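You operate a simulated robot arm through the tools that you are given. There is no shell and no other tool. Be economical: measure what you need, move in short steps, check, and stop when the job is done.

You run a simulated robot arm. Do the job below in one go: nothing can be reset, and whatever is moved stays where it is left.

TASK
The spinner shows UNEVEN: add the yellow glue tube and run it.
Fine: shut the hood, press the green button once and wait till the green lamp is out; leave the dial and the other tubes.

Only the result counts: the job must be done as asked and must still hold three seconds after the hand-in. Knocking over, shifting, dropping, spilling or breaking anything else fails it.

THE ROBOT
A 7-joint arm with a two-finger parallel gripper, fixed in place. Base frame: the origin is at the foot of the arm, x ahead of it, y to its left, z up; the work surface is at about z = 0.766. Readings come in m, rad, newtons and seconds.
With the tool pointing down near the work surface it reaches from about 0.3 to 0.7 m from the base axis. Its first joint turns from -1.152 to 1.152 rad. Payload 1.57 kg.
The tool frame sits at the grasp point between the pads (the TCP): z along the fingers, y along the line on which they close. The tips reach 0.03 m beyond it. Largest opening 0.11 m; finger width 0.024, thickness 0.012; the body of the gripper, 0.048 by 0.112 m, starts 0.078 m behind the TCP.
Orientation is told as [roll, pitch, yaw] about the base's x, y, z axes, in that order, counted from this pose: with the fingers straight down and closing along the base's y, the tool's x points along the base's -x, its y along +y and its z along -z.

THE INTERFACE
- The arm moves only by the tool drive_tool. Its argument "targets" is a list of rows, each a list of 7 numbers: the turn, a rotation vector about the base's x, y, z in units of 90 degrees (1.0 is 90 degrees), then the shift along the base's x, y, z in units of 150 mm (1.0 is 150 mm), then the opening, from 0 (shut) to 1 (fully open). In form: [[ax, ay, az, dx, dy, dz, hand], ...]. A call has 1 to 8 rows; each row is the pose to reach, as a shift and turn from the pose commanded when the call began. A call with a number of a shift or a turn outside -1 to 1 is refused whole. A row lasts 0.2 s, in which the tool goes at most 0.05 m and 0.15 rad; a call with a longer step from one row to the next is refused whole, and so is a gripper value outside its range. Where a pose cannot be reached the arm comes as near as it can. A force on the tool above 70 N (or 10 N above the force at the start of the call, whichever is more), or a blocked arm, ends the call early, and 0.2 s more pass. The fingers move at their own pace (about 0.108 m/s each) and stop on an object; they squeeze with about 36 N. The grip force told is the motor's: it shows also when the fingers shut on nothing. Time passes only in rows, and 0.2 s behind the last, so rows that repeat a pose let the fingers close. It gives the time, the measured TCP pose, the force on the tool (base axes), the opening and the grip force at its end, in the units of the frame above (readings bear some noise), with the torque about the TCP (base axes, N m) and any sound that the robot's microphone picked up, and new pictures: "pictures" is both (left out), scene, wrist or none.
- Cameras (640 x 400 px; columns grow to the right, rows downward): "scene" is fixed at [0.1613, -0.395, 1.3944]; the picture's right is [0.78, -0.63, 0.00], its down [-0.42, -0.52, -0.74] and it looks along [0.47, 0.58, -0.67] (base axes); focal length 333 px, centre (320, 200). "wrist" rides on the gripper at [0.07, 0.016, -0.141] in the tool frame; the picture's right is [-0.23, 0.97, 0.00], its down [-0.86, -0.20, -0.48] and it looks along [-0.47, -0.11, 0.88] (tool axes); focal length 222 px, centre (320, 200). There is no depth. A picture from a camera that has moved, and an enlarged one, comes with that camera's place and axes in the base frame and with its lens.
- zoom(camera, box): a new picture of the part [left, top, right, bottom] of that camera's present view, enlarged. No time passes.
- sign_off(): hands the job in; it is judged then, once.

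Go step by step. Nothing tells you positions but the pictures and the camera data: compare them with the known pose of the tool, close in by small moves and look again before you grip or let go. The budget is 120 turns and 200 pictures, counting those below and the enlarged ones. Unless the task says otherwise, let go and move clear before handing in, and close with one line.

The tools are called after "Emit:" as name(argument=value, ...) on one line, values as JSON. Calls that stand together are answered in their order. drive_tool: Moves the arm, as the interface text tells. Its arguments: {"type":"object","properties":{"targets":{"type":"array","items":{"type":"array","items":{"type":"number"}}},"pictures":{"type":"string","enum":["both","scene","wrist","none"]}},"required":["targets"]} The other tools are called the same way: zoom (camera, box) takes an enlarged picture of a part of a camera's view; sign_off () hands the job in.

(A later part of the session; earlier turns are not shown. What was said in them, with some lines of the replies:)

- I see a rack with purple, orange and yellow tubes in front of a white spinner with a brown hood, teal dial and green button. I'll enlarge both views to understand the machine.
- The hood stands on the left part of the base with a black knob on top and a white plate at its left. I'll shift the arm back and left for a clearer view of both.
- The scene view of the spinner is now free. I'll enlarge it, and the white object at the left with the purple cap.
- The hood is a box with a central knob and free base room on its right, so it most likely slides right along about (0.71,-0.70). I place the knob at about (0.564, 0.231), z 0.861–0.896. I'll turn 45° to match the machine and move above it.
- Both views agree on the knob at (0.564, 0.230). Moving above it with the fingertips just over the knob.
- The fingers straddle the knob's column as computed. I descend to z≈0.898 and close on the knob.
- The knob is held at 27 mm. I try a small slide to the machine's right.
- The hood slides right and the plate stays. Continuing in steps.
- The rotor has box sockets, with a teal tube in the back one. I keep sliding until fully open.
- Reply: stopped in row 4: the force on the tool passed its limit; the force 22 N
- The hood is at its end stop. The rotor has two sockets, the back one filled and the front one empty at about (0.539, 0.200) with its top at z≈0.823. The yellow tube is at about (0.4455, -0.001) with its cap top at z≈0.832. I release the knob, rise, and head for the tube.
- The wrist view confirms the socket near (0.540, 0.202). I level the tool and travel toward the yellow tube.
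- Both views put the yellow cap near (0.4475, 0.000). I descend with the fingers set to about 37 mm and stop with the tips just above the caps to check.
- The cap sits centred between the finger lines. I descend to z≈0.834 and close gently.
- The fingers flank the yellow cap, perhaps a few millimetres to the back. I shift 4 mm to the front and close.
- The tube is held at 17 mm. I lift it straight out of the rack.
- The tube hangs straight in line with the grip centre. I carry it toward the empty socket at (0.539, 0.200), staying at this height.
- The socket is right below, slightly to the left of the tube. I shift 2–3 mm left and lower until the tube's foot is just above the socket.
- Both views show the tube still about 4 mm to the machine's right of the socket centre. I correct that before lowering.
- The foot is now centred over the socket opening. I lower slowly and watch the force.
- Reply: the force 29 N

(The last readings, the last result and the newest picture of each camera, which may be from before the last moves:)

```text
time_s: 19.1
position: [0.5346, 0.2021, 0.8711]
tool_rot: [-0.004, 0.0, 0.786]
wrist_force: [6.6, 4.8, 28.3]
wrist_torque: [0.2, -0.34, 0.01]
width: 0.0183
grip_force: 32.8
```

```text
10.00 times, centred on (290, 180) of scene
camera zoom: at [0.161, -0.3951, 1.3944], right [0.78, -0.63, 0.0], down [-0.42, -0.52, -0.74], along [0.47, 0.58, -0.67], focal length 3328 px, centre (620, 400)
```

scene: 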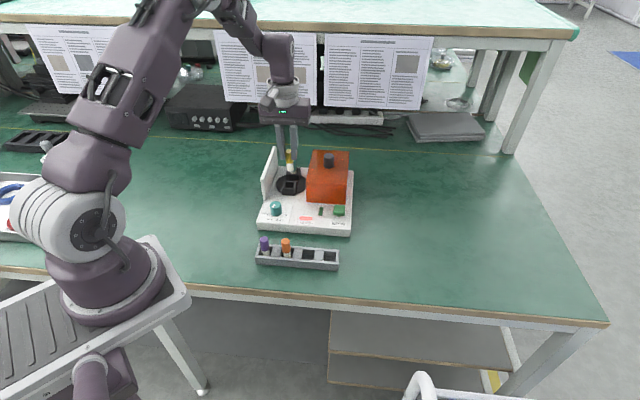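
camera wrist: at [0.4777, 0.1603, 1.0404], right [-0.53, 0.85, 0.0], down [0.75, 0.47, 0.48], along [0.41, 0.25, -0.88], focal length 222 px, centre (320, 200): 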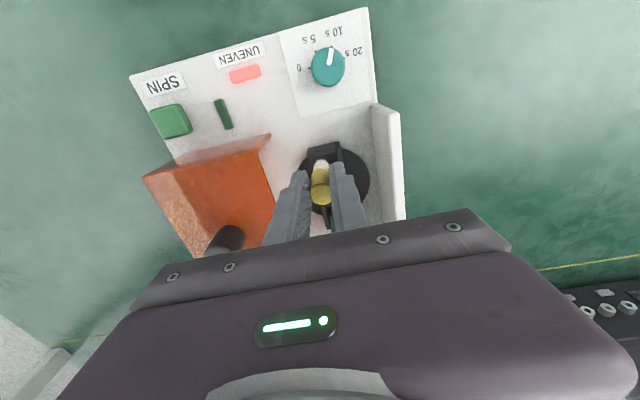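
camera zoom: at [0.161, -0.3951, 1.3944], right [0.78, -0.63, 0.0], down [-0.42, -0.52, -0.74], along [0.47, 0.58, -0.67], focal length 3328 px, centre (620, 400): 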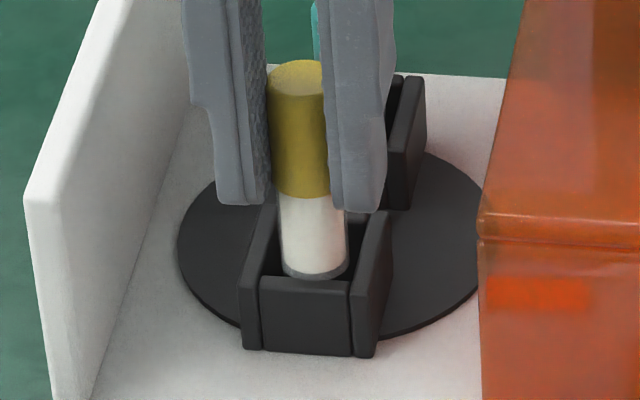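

The tube's foot has met the front rim of the socket and the cap has slid up in my grip. I raise it 15 mm, move about 6 mm toward the back and look again.

Emit:
drive_tool(targets=[[0, 0, 0, 0, 0, 0.05, 0.1], [0, 0, 0, 0, 0, 0.1, 0.1], [0, 0, 0, 0.026, 0.03, 0.1, 0.1], [0, 0, 0, 0.026, 0.03, 0.1, 0.1]], pictures="none")

Emit:
zoom(camera="scene", box=[270, 160, 310, 200])

Emit:
zoom(camera="wrist", box=[260, 90, 400, 220])

```text
time_s: 20.1
position: [0.5394, 0.2054, 0.886]
tool_rot: [-0.002, 0.005, 0.785]
wrist_force: [-0.1, -0.5, 0.8]
wrist_torque: [0.03, 0.02, 0.01]
width: 0.0184
grip_force: 32.3
```

```text
10.00 times, centred on (290, 180) of scene
camera zoom: at [0.1613, -0.395, 1.3944], right [0.78, -0.63, 0.0], down [-0.42, -0.52, -0.74], along [0.47, 0.58, -0.67], focal length 3328 px, centre (620, 400)
```

zoom: 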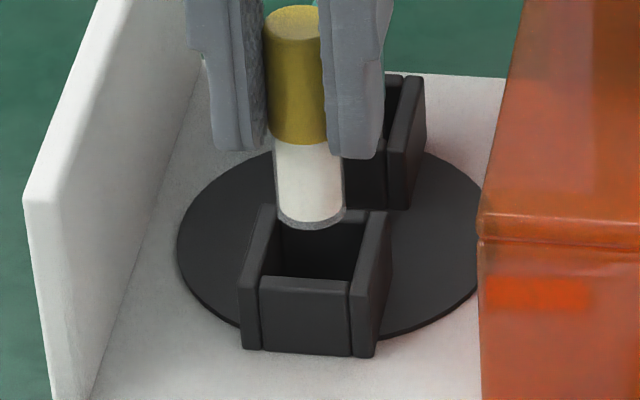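

```text
3.08 times, centred on (330, 155) of wrist
camera zoom: at [0.4785, 0.1675, 1.0266], right [-0.53, 0.85, 0.0], down [0.75, 0.47, 0.47], along [0.4, 0.25, -0.88], focal length 684 px, centre (289, 338)
```

zoom: 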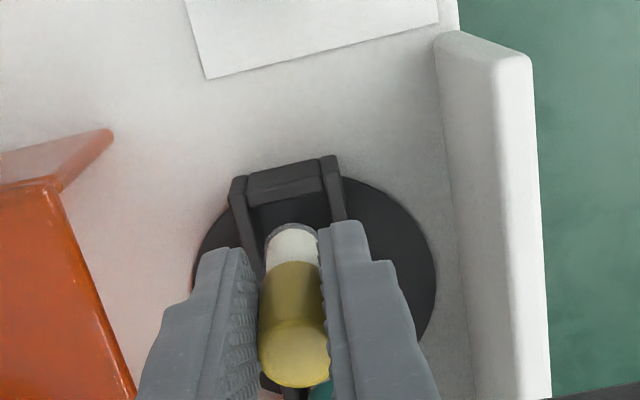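

The foot is now clearly behind the front rim and over the opening. Lowering again.

Emit:
drive_tool(targets=[[0, 0, 0, 0, 0, -0.05, 0.1], [0, 0, 0, 0, 0, -0.09, 0.1], [0, 0, 0, 0, 0, -0.12, 0.1], [0, 0, 0, 0, 0, -0.14, 0.1]], pictures="none")

Emit:
zoom(camera="scene", box=[270, 160, 310, 200])

```text
time_s: 21.1
position: [0.5385, 0.2063, 0.8634]
tool_rot: [-0.003, 0.004, 0.786]
wrist_force: [0.1, -0.8, 0.2]
wrist_torque: [0.0, -0.01, 0.03]
width: 0.0183
grip_force: 32.7
```

```text
10.00 times, centred on (290, 180) of scene
camera zoom: at [0.1613, -0.395, 1.3944], right [0.78, -0.63, 0.0], down [-0.42, -0.52, -0.74], along [0.47, 0.58, -0.67], focal length 3328 px, centre (620, 400)
```

zoom: 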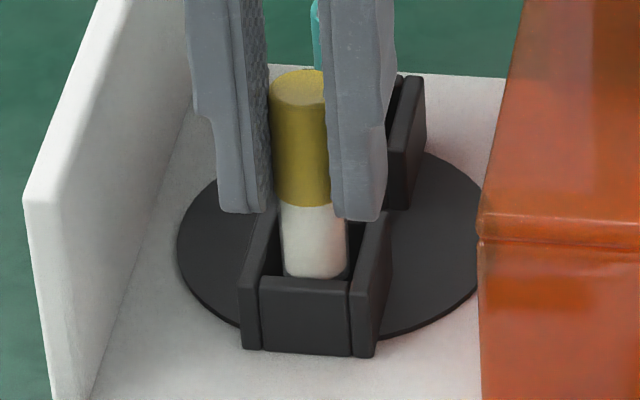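

No force, and the foot is now behind the rim, inside the socket. I lower a little more.

Emit:
drive_tool(targets=[[0, 0, 0, 0, 0, -0.02, 0.1], [0, 0, 0, 0, 0, -0.04, 0.1], [0, 0, 0, 0, 0, -0.04, 0.1]], pictures="none")

Emit:
zoom(camera="scene", box=[270, 160, 310, 200])

```text
time_s: 21.9
position: [0.5389, 0.2066, 0.8577]
tool_rot: [0.0, 0.003, 0.786]
wrist_force: [0.7, 0.2, -0.2]
wrist_torque: [0.02, 0.02, 0.01]
width: 0.0184
grip_force: 33.0
```

```text
10.00 times, centred on (290, 180) of scene
camera zoom: at [0.1613, -0.395, 1.3944], right [0.78, -0.63, 0.0], down [-0.42, -0.52, -0.74], along [0.47, 0.58, -0.67], focal length 3328 px, centre (620, 400)
```

zoom: 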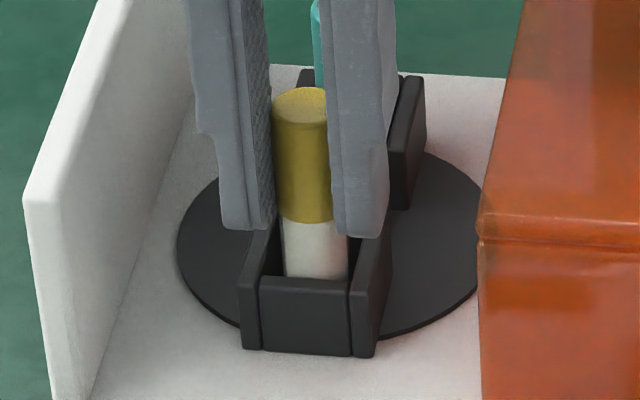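

The foot is well inside and the fingertips are near the rim. I open the hand so the tube settles to the floor of the socket.

Emit:
drive_tool(targets=[[0, 0, 0, 0, 0, 0, 0.2], [0, 0, 0, 0, 0, 0, 0.3], [0, 0, 0, 0, 0, 0, 0.34], [0, 0, 0, 0, 0, 0, 0.34]], pictures="none")

Emit:
zoom(camera="scene", box=[270, 160, 310, 200])

```text
time_s: 22.9
position: [0.5388, 0.2068, 0.8579]
tool_rot: [-0.002, 0.006, 0.786]
wrist_force: [0.1, -0.4, 0.0]
wrist_torque: [0.02, 0.02, -0.01]
width: 0.0374
grip_force: 0.2
```

```text
10.00 times, centred on (290, 180) of scene
camera zoom: at [0.1613, -0.395, 1.3944], right [0.78, -0.63, 0.0], down [-0.42, -0.52, -0.74], along [0.47, 0.58, -0.67], focal length 3328 px, centre (620, 400)
```

zoom: 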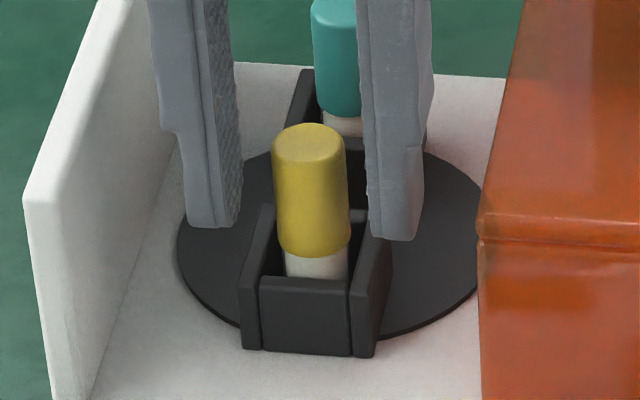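

The yellow tube is seated like the teal one. I rise and move over the hood's knob at about (0.640, 0.157).

Emit:
drive_tool(targets=[[0, 0, 0, 0, 0, 0.15, 0.34], [0, 0, 0, 0, 0, 0.35, 0.34], [0, 0, 0, 0, 0, 0.65, 0.5], [0, 0, 0, 0.25, -0.1, 0.67, 0.6], [0, 0, 0, 0.5, -0.22, 0.67, 0.6], [0, 0, 0, 0.67, -0.33, 0.67, 0.6], [0, 0, 0, 0.67, -0.33, 0.67, 0.6]])

Emit:
zoom(camera="scene", box=[250, 120, 360, 230])

```text
time_s: 24.5
position: [0.6407, 0.1573, 0.9575]
tool_rot: [-0.001, 0.004, 0.785]
wrist_force: [-0.4, -1.1, 0.1]
wrist_torque: [0.02, 0.0, -0.03]
width: 0.0658
grip_force: 0.0
camera wrist: at [0.5801, 0.1185, 1.0986], right [-0.53, 0.85, 0.0], down [0.75, 0.47, 0.48], along [0.41, 0.25, -0.88], focal length 222 px, centre (320, 200)
```

scene: 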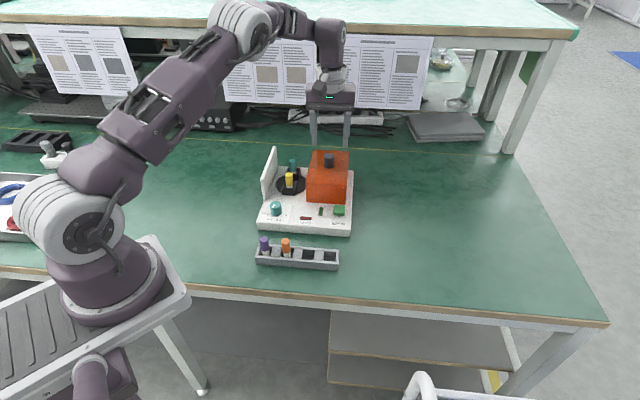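
wrist: 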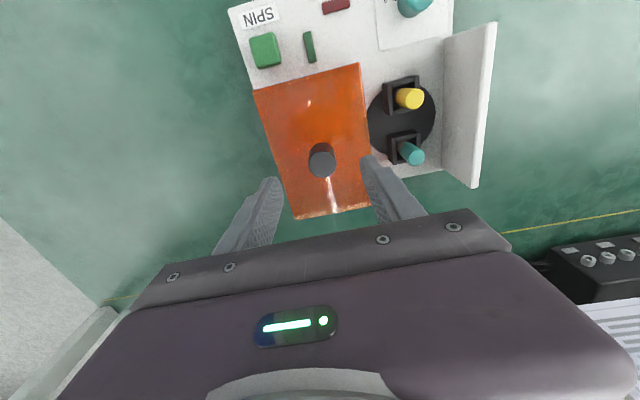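

```text
3.64 times, centred on (305, 175) of scene
camera zoom: at [0.1613, -0.395, 1.3944], right [0.78, -0.63, 0.0], down [-0.42, -0.52, -0.74], along [0.47, 0.58, -0.67], focal length 1210 px, centre (374, 291)
```

zoom: 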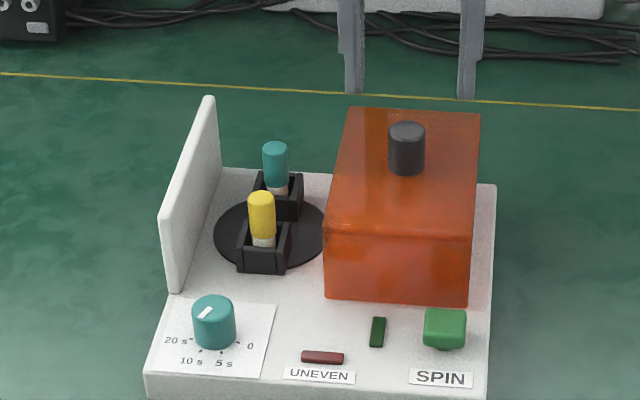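

The UNEVEN lamp has gone out. I check the knob's position under the hand more closely before descending.

Emit:
zoom(camera="wrist", box=[220, 50, 460, 230])

```text
2.22 times, centred on (340, 140) of wrist
camera zoom: at [0.5801, 0.1185, 1.0986], right [-0.53, 0.85, 0.0], down [0.75, 0.47, 0.48], along [0.41, 0.25, -0.88], focal length 494 px, centre (276, 333)
```

zoom: 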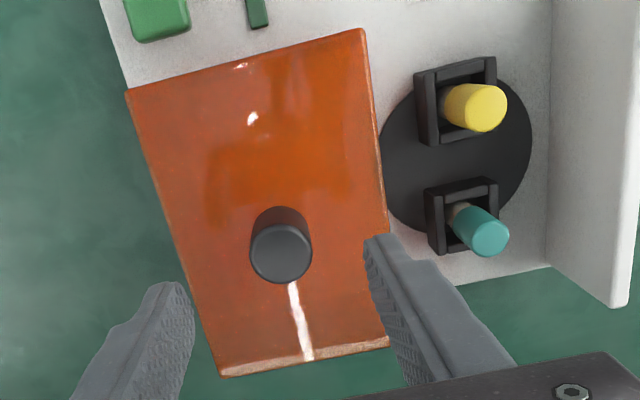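

The enlarged view puts the knob at (0.640, 0.158), right under the hand. I descend and grip it.

Emit:
drive_tool(targets=[[0, 0, 0, 0, 0, -0.15, 0.6], [0, 0, 0, 0, 0, -0.3, 0.6], [0, 0, 0, 0, 0, -0.385, 0.6], [0, 0, 0, 0, 0, -0.385, 0.3], [0, 0, 0, 0, 0, -0.385, 0], [0, 0, 0, 0, 0, -0.385, 0]], pictures="none")

```text
time_s: 25.9
position: [0.639, 0.1575, 0.9006]
tool_rot: [-0.001, 0.002, 0.786]
wrist_force: [-3.4, 3.5, -0.2]
wrist_torque: [0.45, 0.46, 0.06]
width: 0.0272
grip_force: 37.6
```

The knob is held. I slide the hood back left towards the plate.

Emit:
drive_tool(targets=[[0, 0, 0, -0.06, 0.058, 0, 0], [0, 0, 0, -0.13, 0.126, 0, 0], [0, 0, 0, -0.2, 0.193, 0, 0], [0, 0, 0, -0.27, 0.261, 0, 0], [0, 0, 0, -0.34, 0.328, 0, 0], [0, 0, 0, -0.41, 0.396, 0, 0], [0, 0, 0, -0.46, 0.444, 0, 0]])

Emit:
zoom(camera="scene", box=[240, 130, 370, 240])

```text
time_s: 27.5
position: [0.5723, 0.2241, 0.9008]
tool_rot: [-0.003, 0.0, 0.785]
wrist_force: [18.1, 18.4, -9.6]
wrist_torque: [0.48, 0.27, 0.02]
width: 0.0277
grip_force: 37.8
camera wrist: at [0.5113, 0.1856, 1.0419], right [-0.53, 0.85, 0.0], down [0.74, 0.47, 0.48], along [0.41, 0.25, -0.88], focal length 222 px, centre (320, 200)
```

scene: 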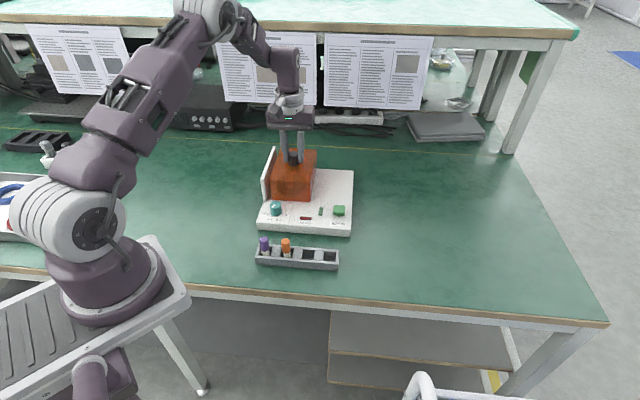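
wrist: 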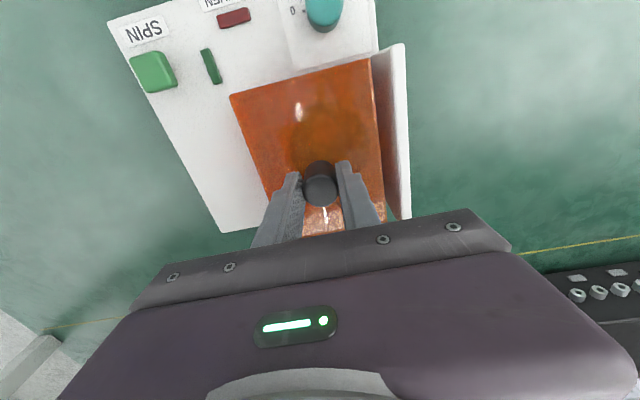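

```text
3.64 times, centred on (305, 185) of scene
camera zoom: at [0.162, -0.3945, 1.3944], right [0.78, -0.63, 0.0], down [-0.42, -0.52, -0.74], along [0.47, 0.58, -0.67], focal length 1210 px, centre (374, 254)
```

zoom: 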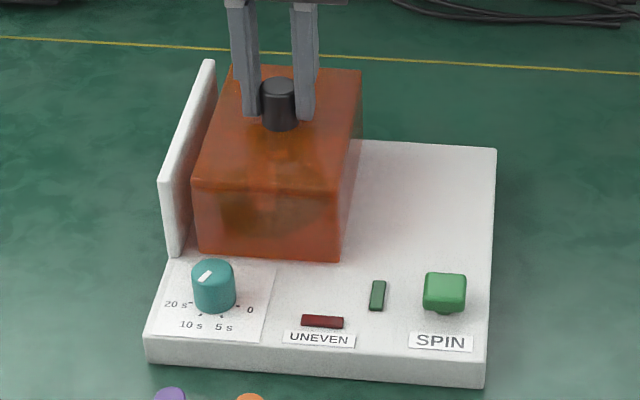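

About 10 mm remain, with some side load from the guide. I finish the slide, easing slightly to the back.

Emit:
drive_tool(targets=[[0, 0, 0, 0.005, 0.015, 0, 0], [0, 0, 0, -0.015, 0.035, 0, 0], [0, 0, 0, -0.035, 0.055, 0, 0], [0, 0, 0, -0.04, 0.06, 0, 0]], pictures="wrist")

Emit:
zoom(camera="scene", box=[240, 130, 370, 240])

```text
time_s: 28.5
position: [0.5659, 0.2309, 0.9007]
tool_rot: [-0.003, 0.004, 0.786]
wrist_force: [3.9, 4.5, 7.3]
wrist_torque: [0.4, 0.3, 0.15]
width: 0.0272
grip_force: 38.4
camera wrist: at [0.5045, 0.1934, 1.0423], right [-0.53, 0.85, 0.0], down [0.75, 0.47, 0.48], along [0.41, 0.25, -0.88], focal length 222 px, centre (320, 200)
```

wrist: 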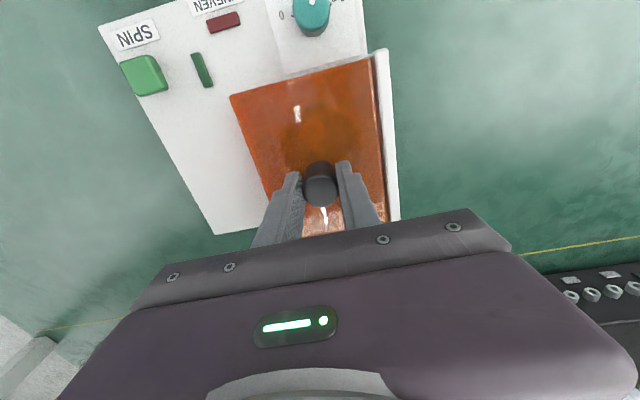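

```text
3.64 times, centred on (305, 185) of scene
camera zoom: at [0.1613, -0.3949, 1.3944], right [0.78, -0.63, 0.0], down [-0.42, -0.52, -0.74], along [0.47, 0.58, -0.67], focal length 1210 px, centre (374, 254)
```

zoom: 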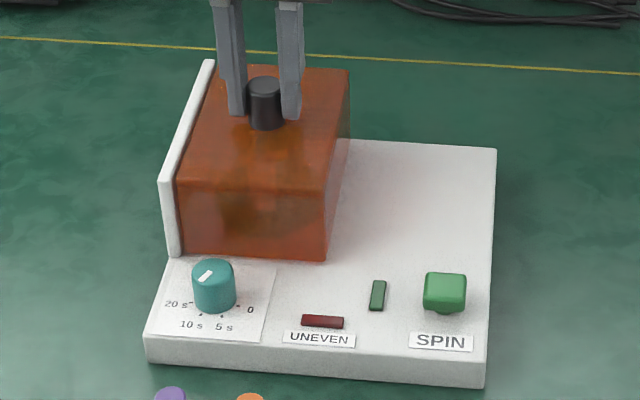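

The hood is at the plate or within a millimetre or two. I push a little further to be sure it is fully shut.

Emit:
drive_tool(targets=[[0, 0, 0, -0.01, 0.01, 0, 0], [0, 0, 0, -0.02, 0.02, 0, 0], [0, 0, 0, -0.025, 0.025, 0, 0]], pictures="none")

Emit:
zoom(camera="scene", box=[250, 140, 360, 240])

```text
time_s: 29.3
position: [0.5639, 0.2331, 0.9005]
tool_rot: [-0.009, 0.005, 0.783]
wrist_force: [31.9, -16.5, 1.3]
wrist_torque: [-0.18, -0.04, 0.03]
width: 0.0276
grip_force: 37.8
```

```text
4.00 times, centred on (305, 190) of scene
camera zoom: at [0.162, -0.3954, 1.3942], right [0.78, -0.63, 0.0], down [-0.42, -0.52, -0.74], along [0.47, 0.58, -0.67], focal length 1331 px, centre (380, 240)
```

zoom: 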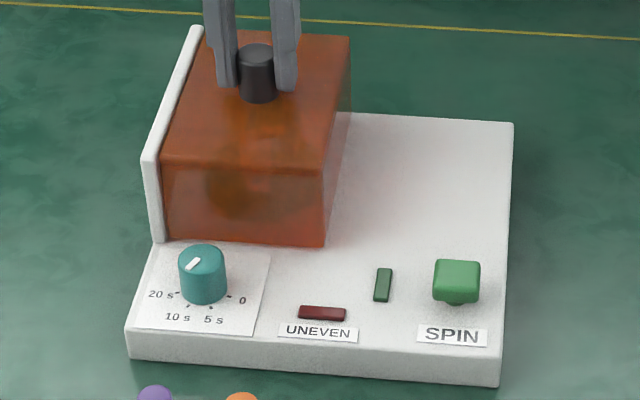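

The hood is firmly against the plate. I ease the push off, release the knob, rise and head for the green button at about (0.591, 0.056).

Emit:
drive_tool(targets=[[0, 0, 0, 0.01, -0.012, 0, 0], [0, 0, 0, 0.01, -0.012, 0, 0.35], [0, 0, 0, 0.01, -0.012, 0, 0.5], [0, 0, 0, 0.01, -0.012, 0.2, 0.5], [0, 0, 0, 0.01, -0.012, 0.45, 0.4]], pictures="none")

Emit:
drive_tool(targets=[[0.003, -0.003, 0, 0.03, -0.25, 0, 0.2], [0.003, -0.003, 0, 0.06, -0.5, 0, 0], [0.003, -0.003, 0, 0.1, -0.75, 0, 0], [0.003, -0.003, 0, 0.1, -0.95, 0, 0], [0.003, -0.003, 0, 0.1, -0.95, 0, 0]])

Emit:
zoom(camera="wrist", box=[220, 50, 460, 230])

Emit:
zoom(camera="scene", box=[250, 140, 360, 240])

```text
time_s: 30.5
position: [0.5613, 0.2356, 0.9669]
tool_rot: [-0.003, 0.006, 0.784]
wrist_force: [0.5, 0.2, -0.3]
wrist_torque: [-0.02, -0.02, 0.02]
width: 0.0441
grip_force: 0.0
```

```text
time_s: 31.7
position: [0.5769, 0.0927, 0.9672]
tool_rot: [-0.001, -0.001, 0.785]
wrist_force: [-0.2, 0.4, -0.7]
wrist_torque: [-0.05, 0.01, 0.02]
width: 0.0
grip_force: 21.3
camera wrist: at [0.5155, 0.053, 1.1077], right [-0.53, 0.85, 0.0], down [0.74, 0.46, 0.48], along [0.41, 0.25, -0.88], focal length 222 px, centre (320, 200)
```

scene: 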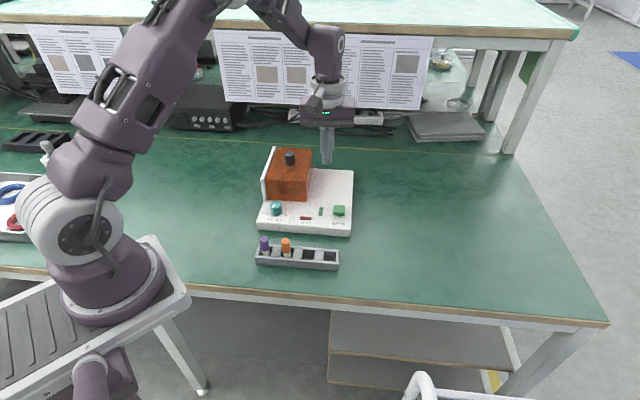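
wrist: 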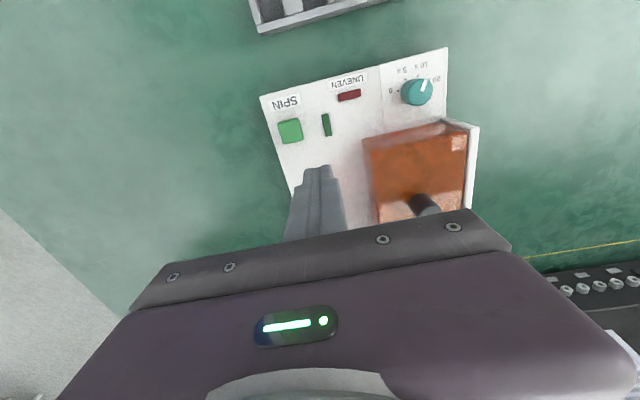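

```text
2.22 times, centred on (340, 140) of wrist
camera zoom: at [0.5155, 0.053, 1.1077], right [-0.53, 0.85, 0.0], down [0.74, 0.46, 0.48], along [0.41, 0.25, -0.88], focal length 494 px, centre (276, 333)
```

zoom: 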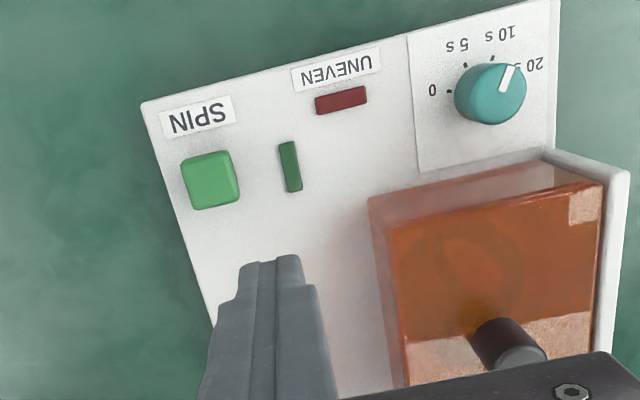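

```text
4.00 times, centred on (305, 190) of scene
camera zoom: at [0.1613, -0.395, 1.3944], right [0.78, -0.63, 0.0], down [-0.42, -0.52, -0.74], along [0.47, 0.58, -0.67], focal length 1331 px, centre (380, 240)
```

zoom: 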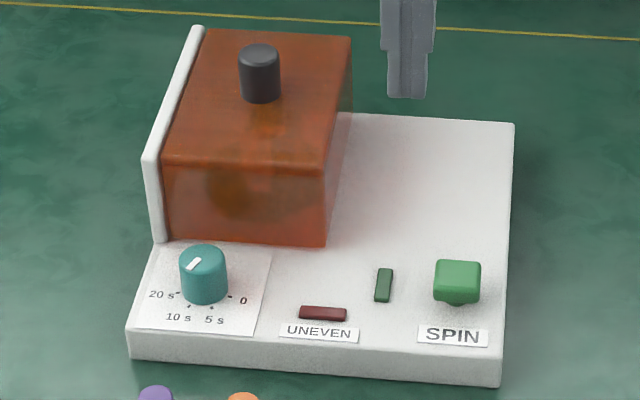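

Both views place the button near (0.5895, 0.054), top z≈0.81. I move above it with the closed fingertips about 2 cm higher.

Emit:
drive_tool(targets=[[0, 0, 0, 0.04, -0.13, -0.1, 0], [0, 0, 0, 0.084, -0.258, -0.3, 0], [0, 0, 0, 0.084, -0.258, -0.5, 0], [0, 0, 0, 0.084, -0.258, -0.7, 0], [0, 0, 0, 0.084, -0.258, -0.7, 0]], pictures="none")

Emit:
zoom(camera="wrist", box=[220, 50, 460, 230])

Emit:
zoom(camera="scene", box=[310, 180, 370, 230])

```text
time_s: 32.9
position: [0.5903, 0.0537, 0.8631]
tool_rot: [-0.002, -0.003, 0.786]
wrist_force: [-0.4, -0.1, -0.9]
wrist_torque: [0.01, 0.0, 0.01]
width: 0.0
grip_force: 21.8
```

```text
2.22 times, centred on (340, 140) of wrist
camera zoom: at [0.5296, 0.0152, 1.0041], right [-0.53, 0.85, 0.0], down [0.74, 0.46, 0.48], along [0.41, 0.25, -0.88], focal length 494 px, centre (276, 333)
```

zoom: 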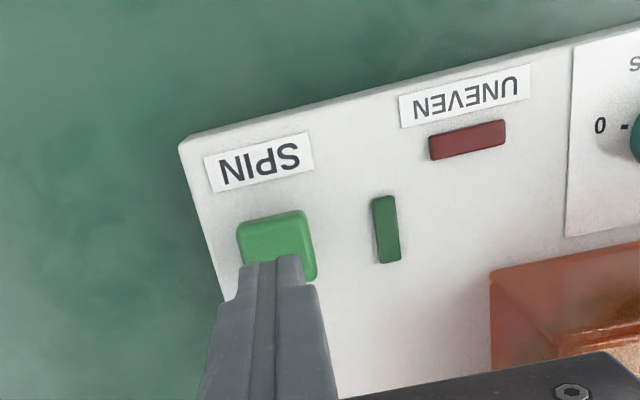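

```text
8.00 times, centred on (340, 205) of scene
camera zoom: at [0.1613, -0.395, 1.3944], right [0.78, -0.63, 0.0], down [-0.42, -0.52, -0.74], along [0.47, 0.58, -0.67], focal length 2663 px, centre (160, 160)
```

zoom: 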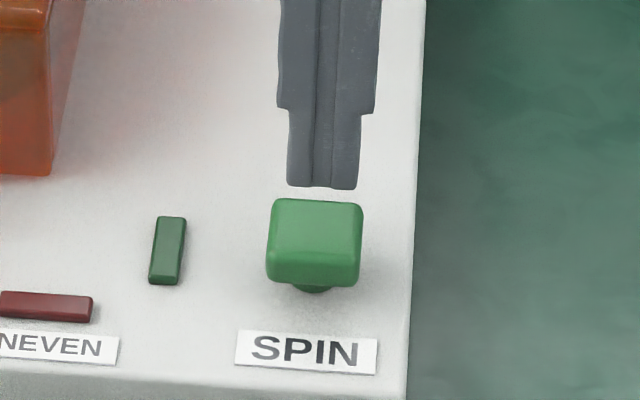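

The fingertips are slightly to the back of the button's centre. I shift 5 mm forward and lower to just about touch.

Emit:
drive_tool(targets=[[0, 0, 0, -0.033, -0.014, -0.03, 0], [0, 0, 0, -0.033, -0.014, -0.08, 0], [0, 0, 0, -0.033, -0.014, -0.11, 0], [0, 0, 0, -0.033, -0.014, -0.11, 0]], pictures="none")

Emit:
zoom(camera="scene", box=[310, 180, 370, 230])

```text
time_s: 33.9
position: [0.5848, 0.0506, 0.8465]
tool_rot: [-0.003, -0.002, 0.784]
wrist_force: [0.3, 0.1, 0.0]
wrist_torque: [0.03, 0.03, -0.02]
width: 0.0
grip_force: 21.4
```

```text
8.00 times, centred on (340, 205) of scene
camera zoom: at [0.1613, -0.395, 1.3944], right [0.78, -0.63, 0.0], down [-0.42, -0.52, -0.74], along [0.47, 0.58, -0.67], focal length 2663 px, centre (160, 160)
```

zoom: 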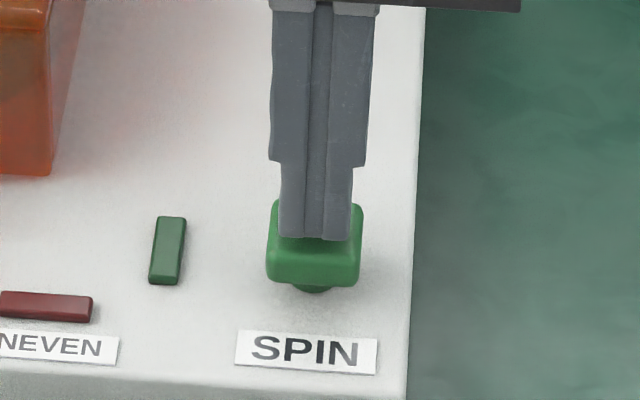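

The tips are centred just above the button. I press down in small steps.

Emit:
drive_tool(targets=[[0, 0, 0, 0, 0, -0.02, 0], [0, 0, 0, 0, 0, -0.035, 0], [0, 0, 0, 0, 0, -0.05, 0], [0, 0, 0, 0, 0, -0.06, 0]], pictures="none")

Emit:
zoom(camera="scene", box=[310, 180, 370, 230])

```text
time_s: 34.9
position: [0.5849, 0.0507, 0.837]
tool_rot: [-0.003, -0.005, 0.786]
wrist_force: [0.7, 1.6, 2.8]
wrist_torque: [-0.02, 0.0, -0.02]
width: 0.0003
grip_force: 21.6
heard: click
```

```text
8.00 times, centred on (340, 205) of scene
camera zoom: at [0.1612, -0.3949, 1.3944], right [0.78, -0.63, 0.0], down [-0.42, -0.52, -0.74], along [0.47, 0.58, -0.67], focal length 2663 px, centre (160, 160)
```

zoom: 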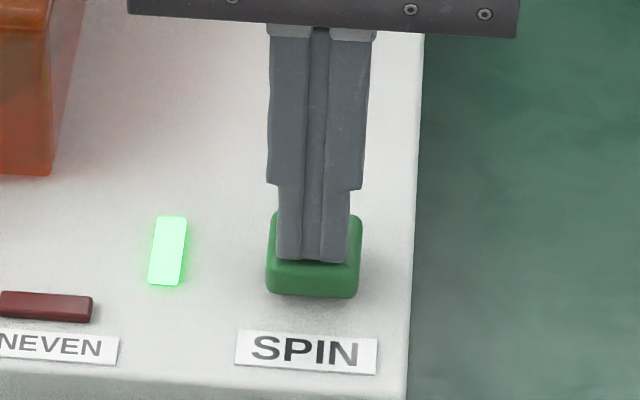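

A click was heard and the green lamp is lit. I lift off straight up and wait clear while it runs.

Emit:
drive_tool(targets=[[0, 0, 0, 0, 0, 0.1, 0], [0, 0, 0, 0, 0, 0.3, 0], [0, 0, 0, 0, 0, 0.6, 0], [0, 0, 0, -0.2, 0, 0.8, 0], [0, 0, 0, -0.4, 0, 0.9, 0], [0, 0, 0, -0.4, 0, 0.9, 0], [0, 0, 0, -0.4, 0, 0.9, 0], [0, 0, 0, -0.4, 0, 0.9, 0]], pictures="scene")

Emit:
drive_tool(targets=[[0, 0, 0, 0, 0, 0, 0], [0, 0, 0, 0, 0, 0, 0], [0, 0, 0, 0, 0, 0, 0], [0, 0, 0, 0, 0, 0, 0], [0, 0, 0, 0, 0, 0, 0], [0, 0, 0, 0, 0, 0, 0], [0, 0, 0, 0, 0, 0, 0], [0, 0, 0, 0, 0, 0, 0]], pictures="none")

Emit:
drive_tool(targets=[[0, 0, 0, 0, 0, 0, 0], [0, 0, 0, 0, 0, 0, 0], [0, 0, 0, 0, 0, 0, 0], [0, 0, 0, 0, 0, 0, 0], [0, 0, 0, 0, 0, 0, 0], [0, 0, 0, 0, 0, 0, 0], [0, 0, 0, 0, 0, 0, 0], [0, 0, 0, 0, 0, 0, 0]], pictures="scene")

```text
time_s: 36.7
position: [0.5236, 0.0514, 0.9743]
tool_rot: [-0.003, -0.004, 0.785]
wrist_force: [0.1, 0.0, -0.1]
wrist_torque: [0.0, -0.03, -0.01]
width: 0.0
grip_force: 20.7
```

scene: 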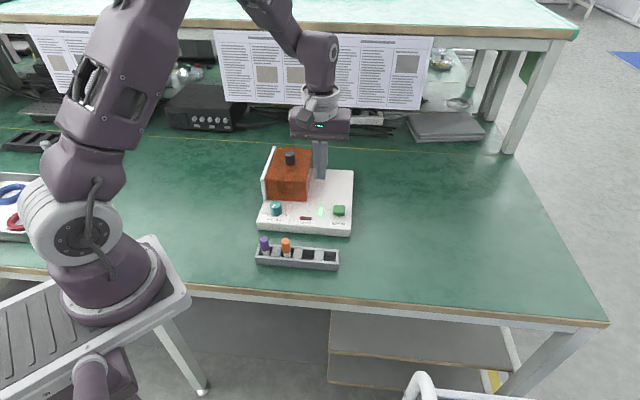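

```text
time_s: 38.5
position: [0.5238, 0.0502, 0.9736]
tool_rot: [0.0, -0.004, 0.785]
wrist_force: [0.8, 0.0, 0.1]
wrist_torque: [0.02, 0.0, -0.01]
width: 0.0
grip_force: 21.1
```

```text
time_s: 40.3
position: [0.5242, 0.0511, 0.9757]
tool_rot: [-0.001, -0.003, 0.784]
wrist_force: [0.3, 0.3, -0.1]
wrist_torque: [0.0, -0.02, 0.01]
width: 0.0
grip_force: 20.9
```

scene: 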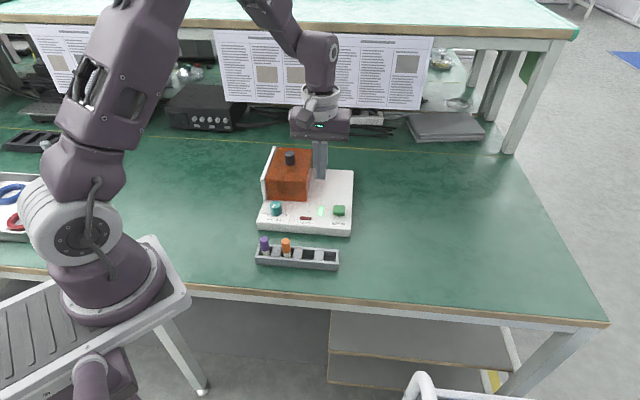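

The green lamp is still lit and the spinner is running. I keep waiting and check the lamp.

Emit:
drive_tool(targets=[[0, 0, 0, 0, 0, 0, 0], [0, 0, 0, 0, 0, 0, 0], [0, 0, 0, 0, 0, 0, 0], [0, 0, 0, 0, 0, 0, 0], [0, 0, 0, 0, 0, 0, 0], [0, 0, 0, 0, 0, 0, 0], [0, 0, 0, 0, 0, 0, 0], [0, 0, 0, 0, 0, 0, 0]], pictures="none")

Emit:
drive_tool(targets=[[0, 0, 0, 0, 0, 0, 0], [0, 0, 0, 0, 0, 0, 0], [0, 0, 0, 0, 0, 0, 0], [0, 0, 0, 0, 0, 0, 0], [0, 0, 0, 0, 0, 0, 0], [0, 0, 0, 0, 0, 0, 0], [0, 0, 0, 0, 0, 0, 0], [0, 0, 0, 0, 0, 0, 0]], pictures="none")

Emit:
drive_tool(targets=[[0, 0, 0, 0, 0, 0, 0], [0, 0, 0, 0, 0, 0, 0], [0, 0, 0, 0, 0, 0, 0], [0, 0, 0, 0, 0, 0, 0], [0, 0, 0, 0, 0, 0, 0], [0, 0, 0, 0, 0, 0, 0], [0, 0, 0, 0, 0, 0, 0], [0, 0, 0, 0, 0, 0, 0]], pictures="none")

Emit:
zoom(camera="scene", box=[250, 140, 360, 240])

```text
time_s: 42.1
position: [0.5244, 0.0514, 0.9746]
tool_rot: [-0.001, -0.001, 0.785]
wrist_force: [-0.5, -0.2, -0.3]
wrist_torque: [0.0, 0.03, 0.05]
width: 0.0001
grip_force: 21.0
```

```text
time_s: 43.9
position: [0.5237, 0.0501, 0.9742]
tool_rot: [-0.002, -0.004, 0.787]
wrist_force: [0.1, -0.6, 0.4]
wrist_torque: [-0.02, -0.01, 0.0]
width: 0.0004
grip_force: 21.2
```

```text
time_s: 45.7
position: [0.5229, 0.0503, 0.976]
tool_rot: [-0.002, -0.003, 0.785]
wrist_force: [-0.5, 0.6, 0.2]
wrist_torque: [-0.02, -0.02, -0.01]
width: 0.0
grip_force: 22.0
```

```text
4.00 times, centred on (305, 190) of scene
camera zoom: at [0.1613, -0.395, 1.3944], right [0.78, -0.63, 0.0], down [-0.42, -0.52, -0.74], along [0.47, 0.58, -0.67], focal length 1331 px, centre (380, 240)
```

zoom: 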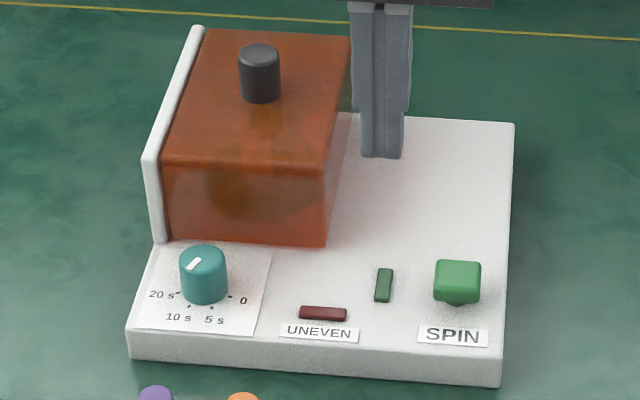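

The green lamp is out, UNEVEN is dark, the hood is shut, and the dial and other tubes are as they were. The hand is clear, so I hand in.

Emit:
sign_off()

```text
The job is handed in.
```

The yellow tube is in the spinner's empty socket and the hood is shut. I pressed the green button once, the run finished with the green lamp out, and UNEVEN stayed dark. I left the dial and the other tubes alone.
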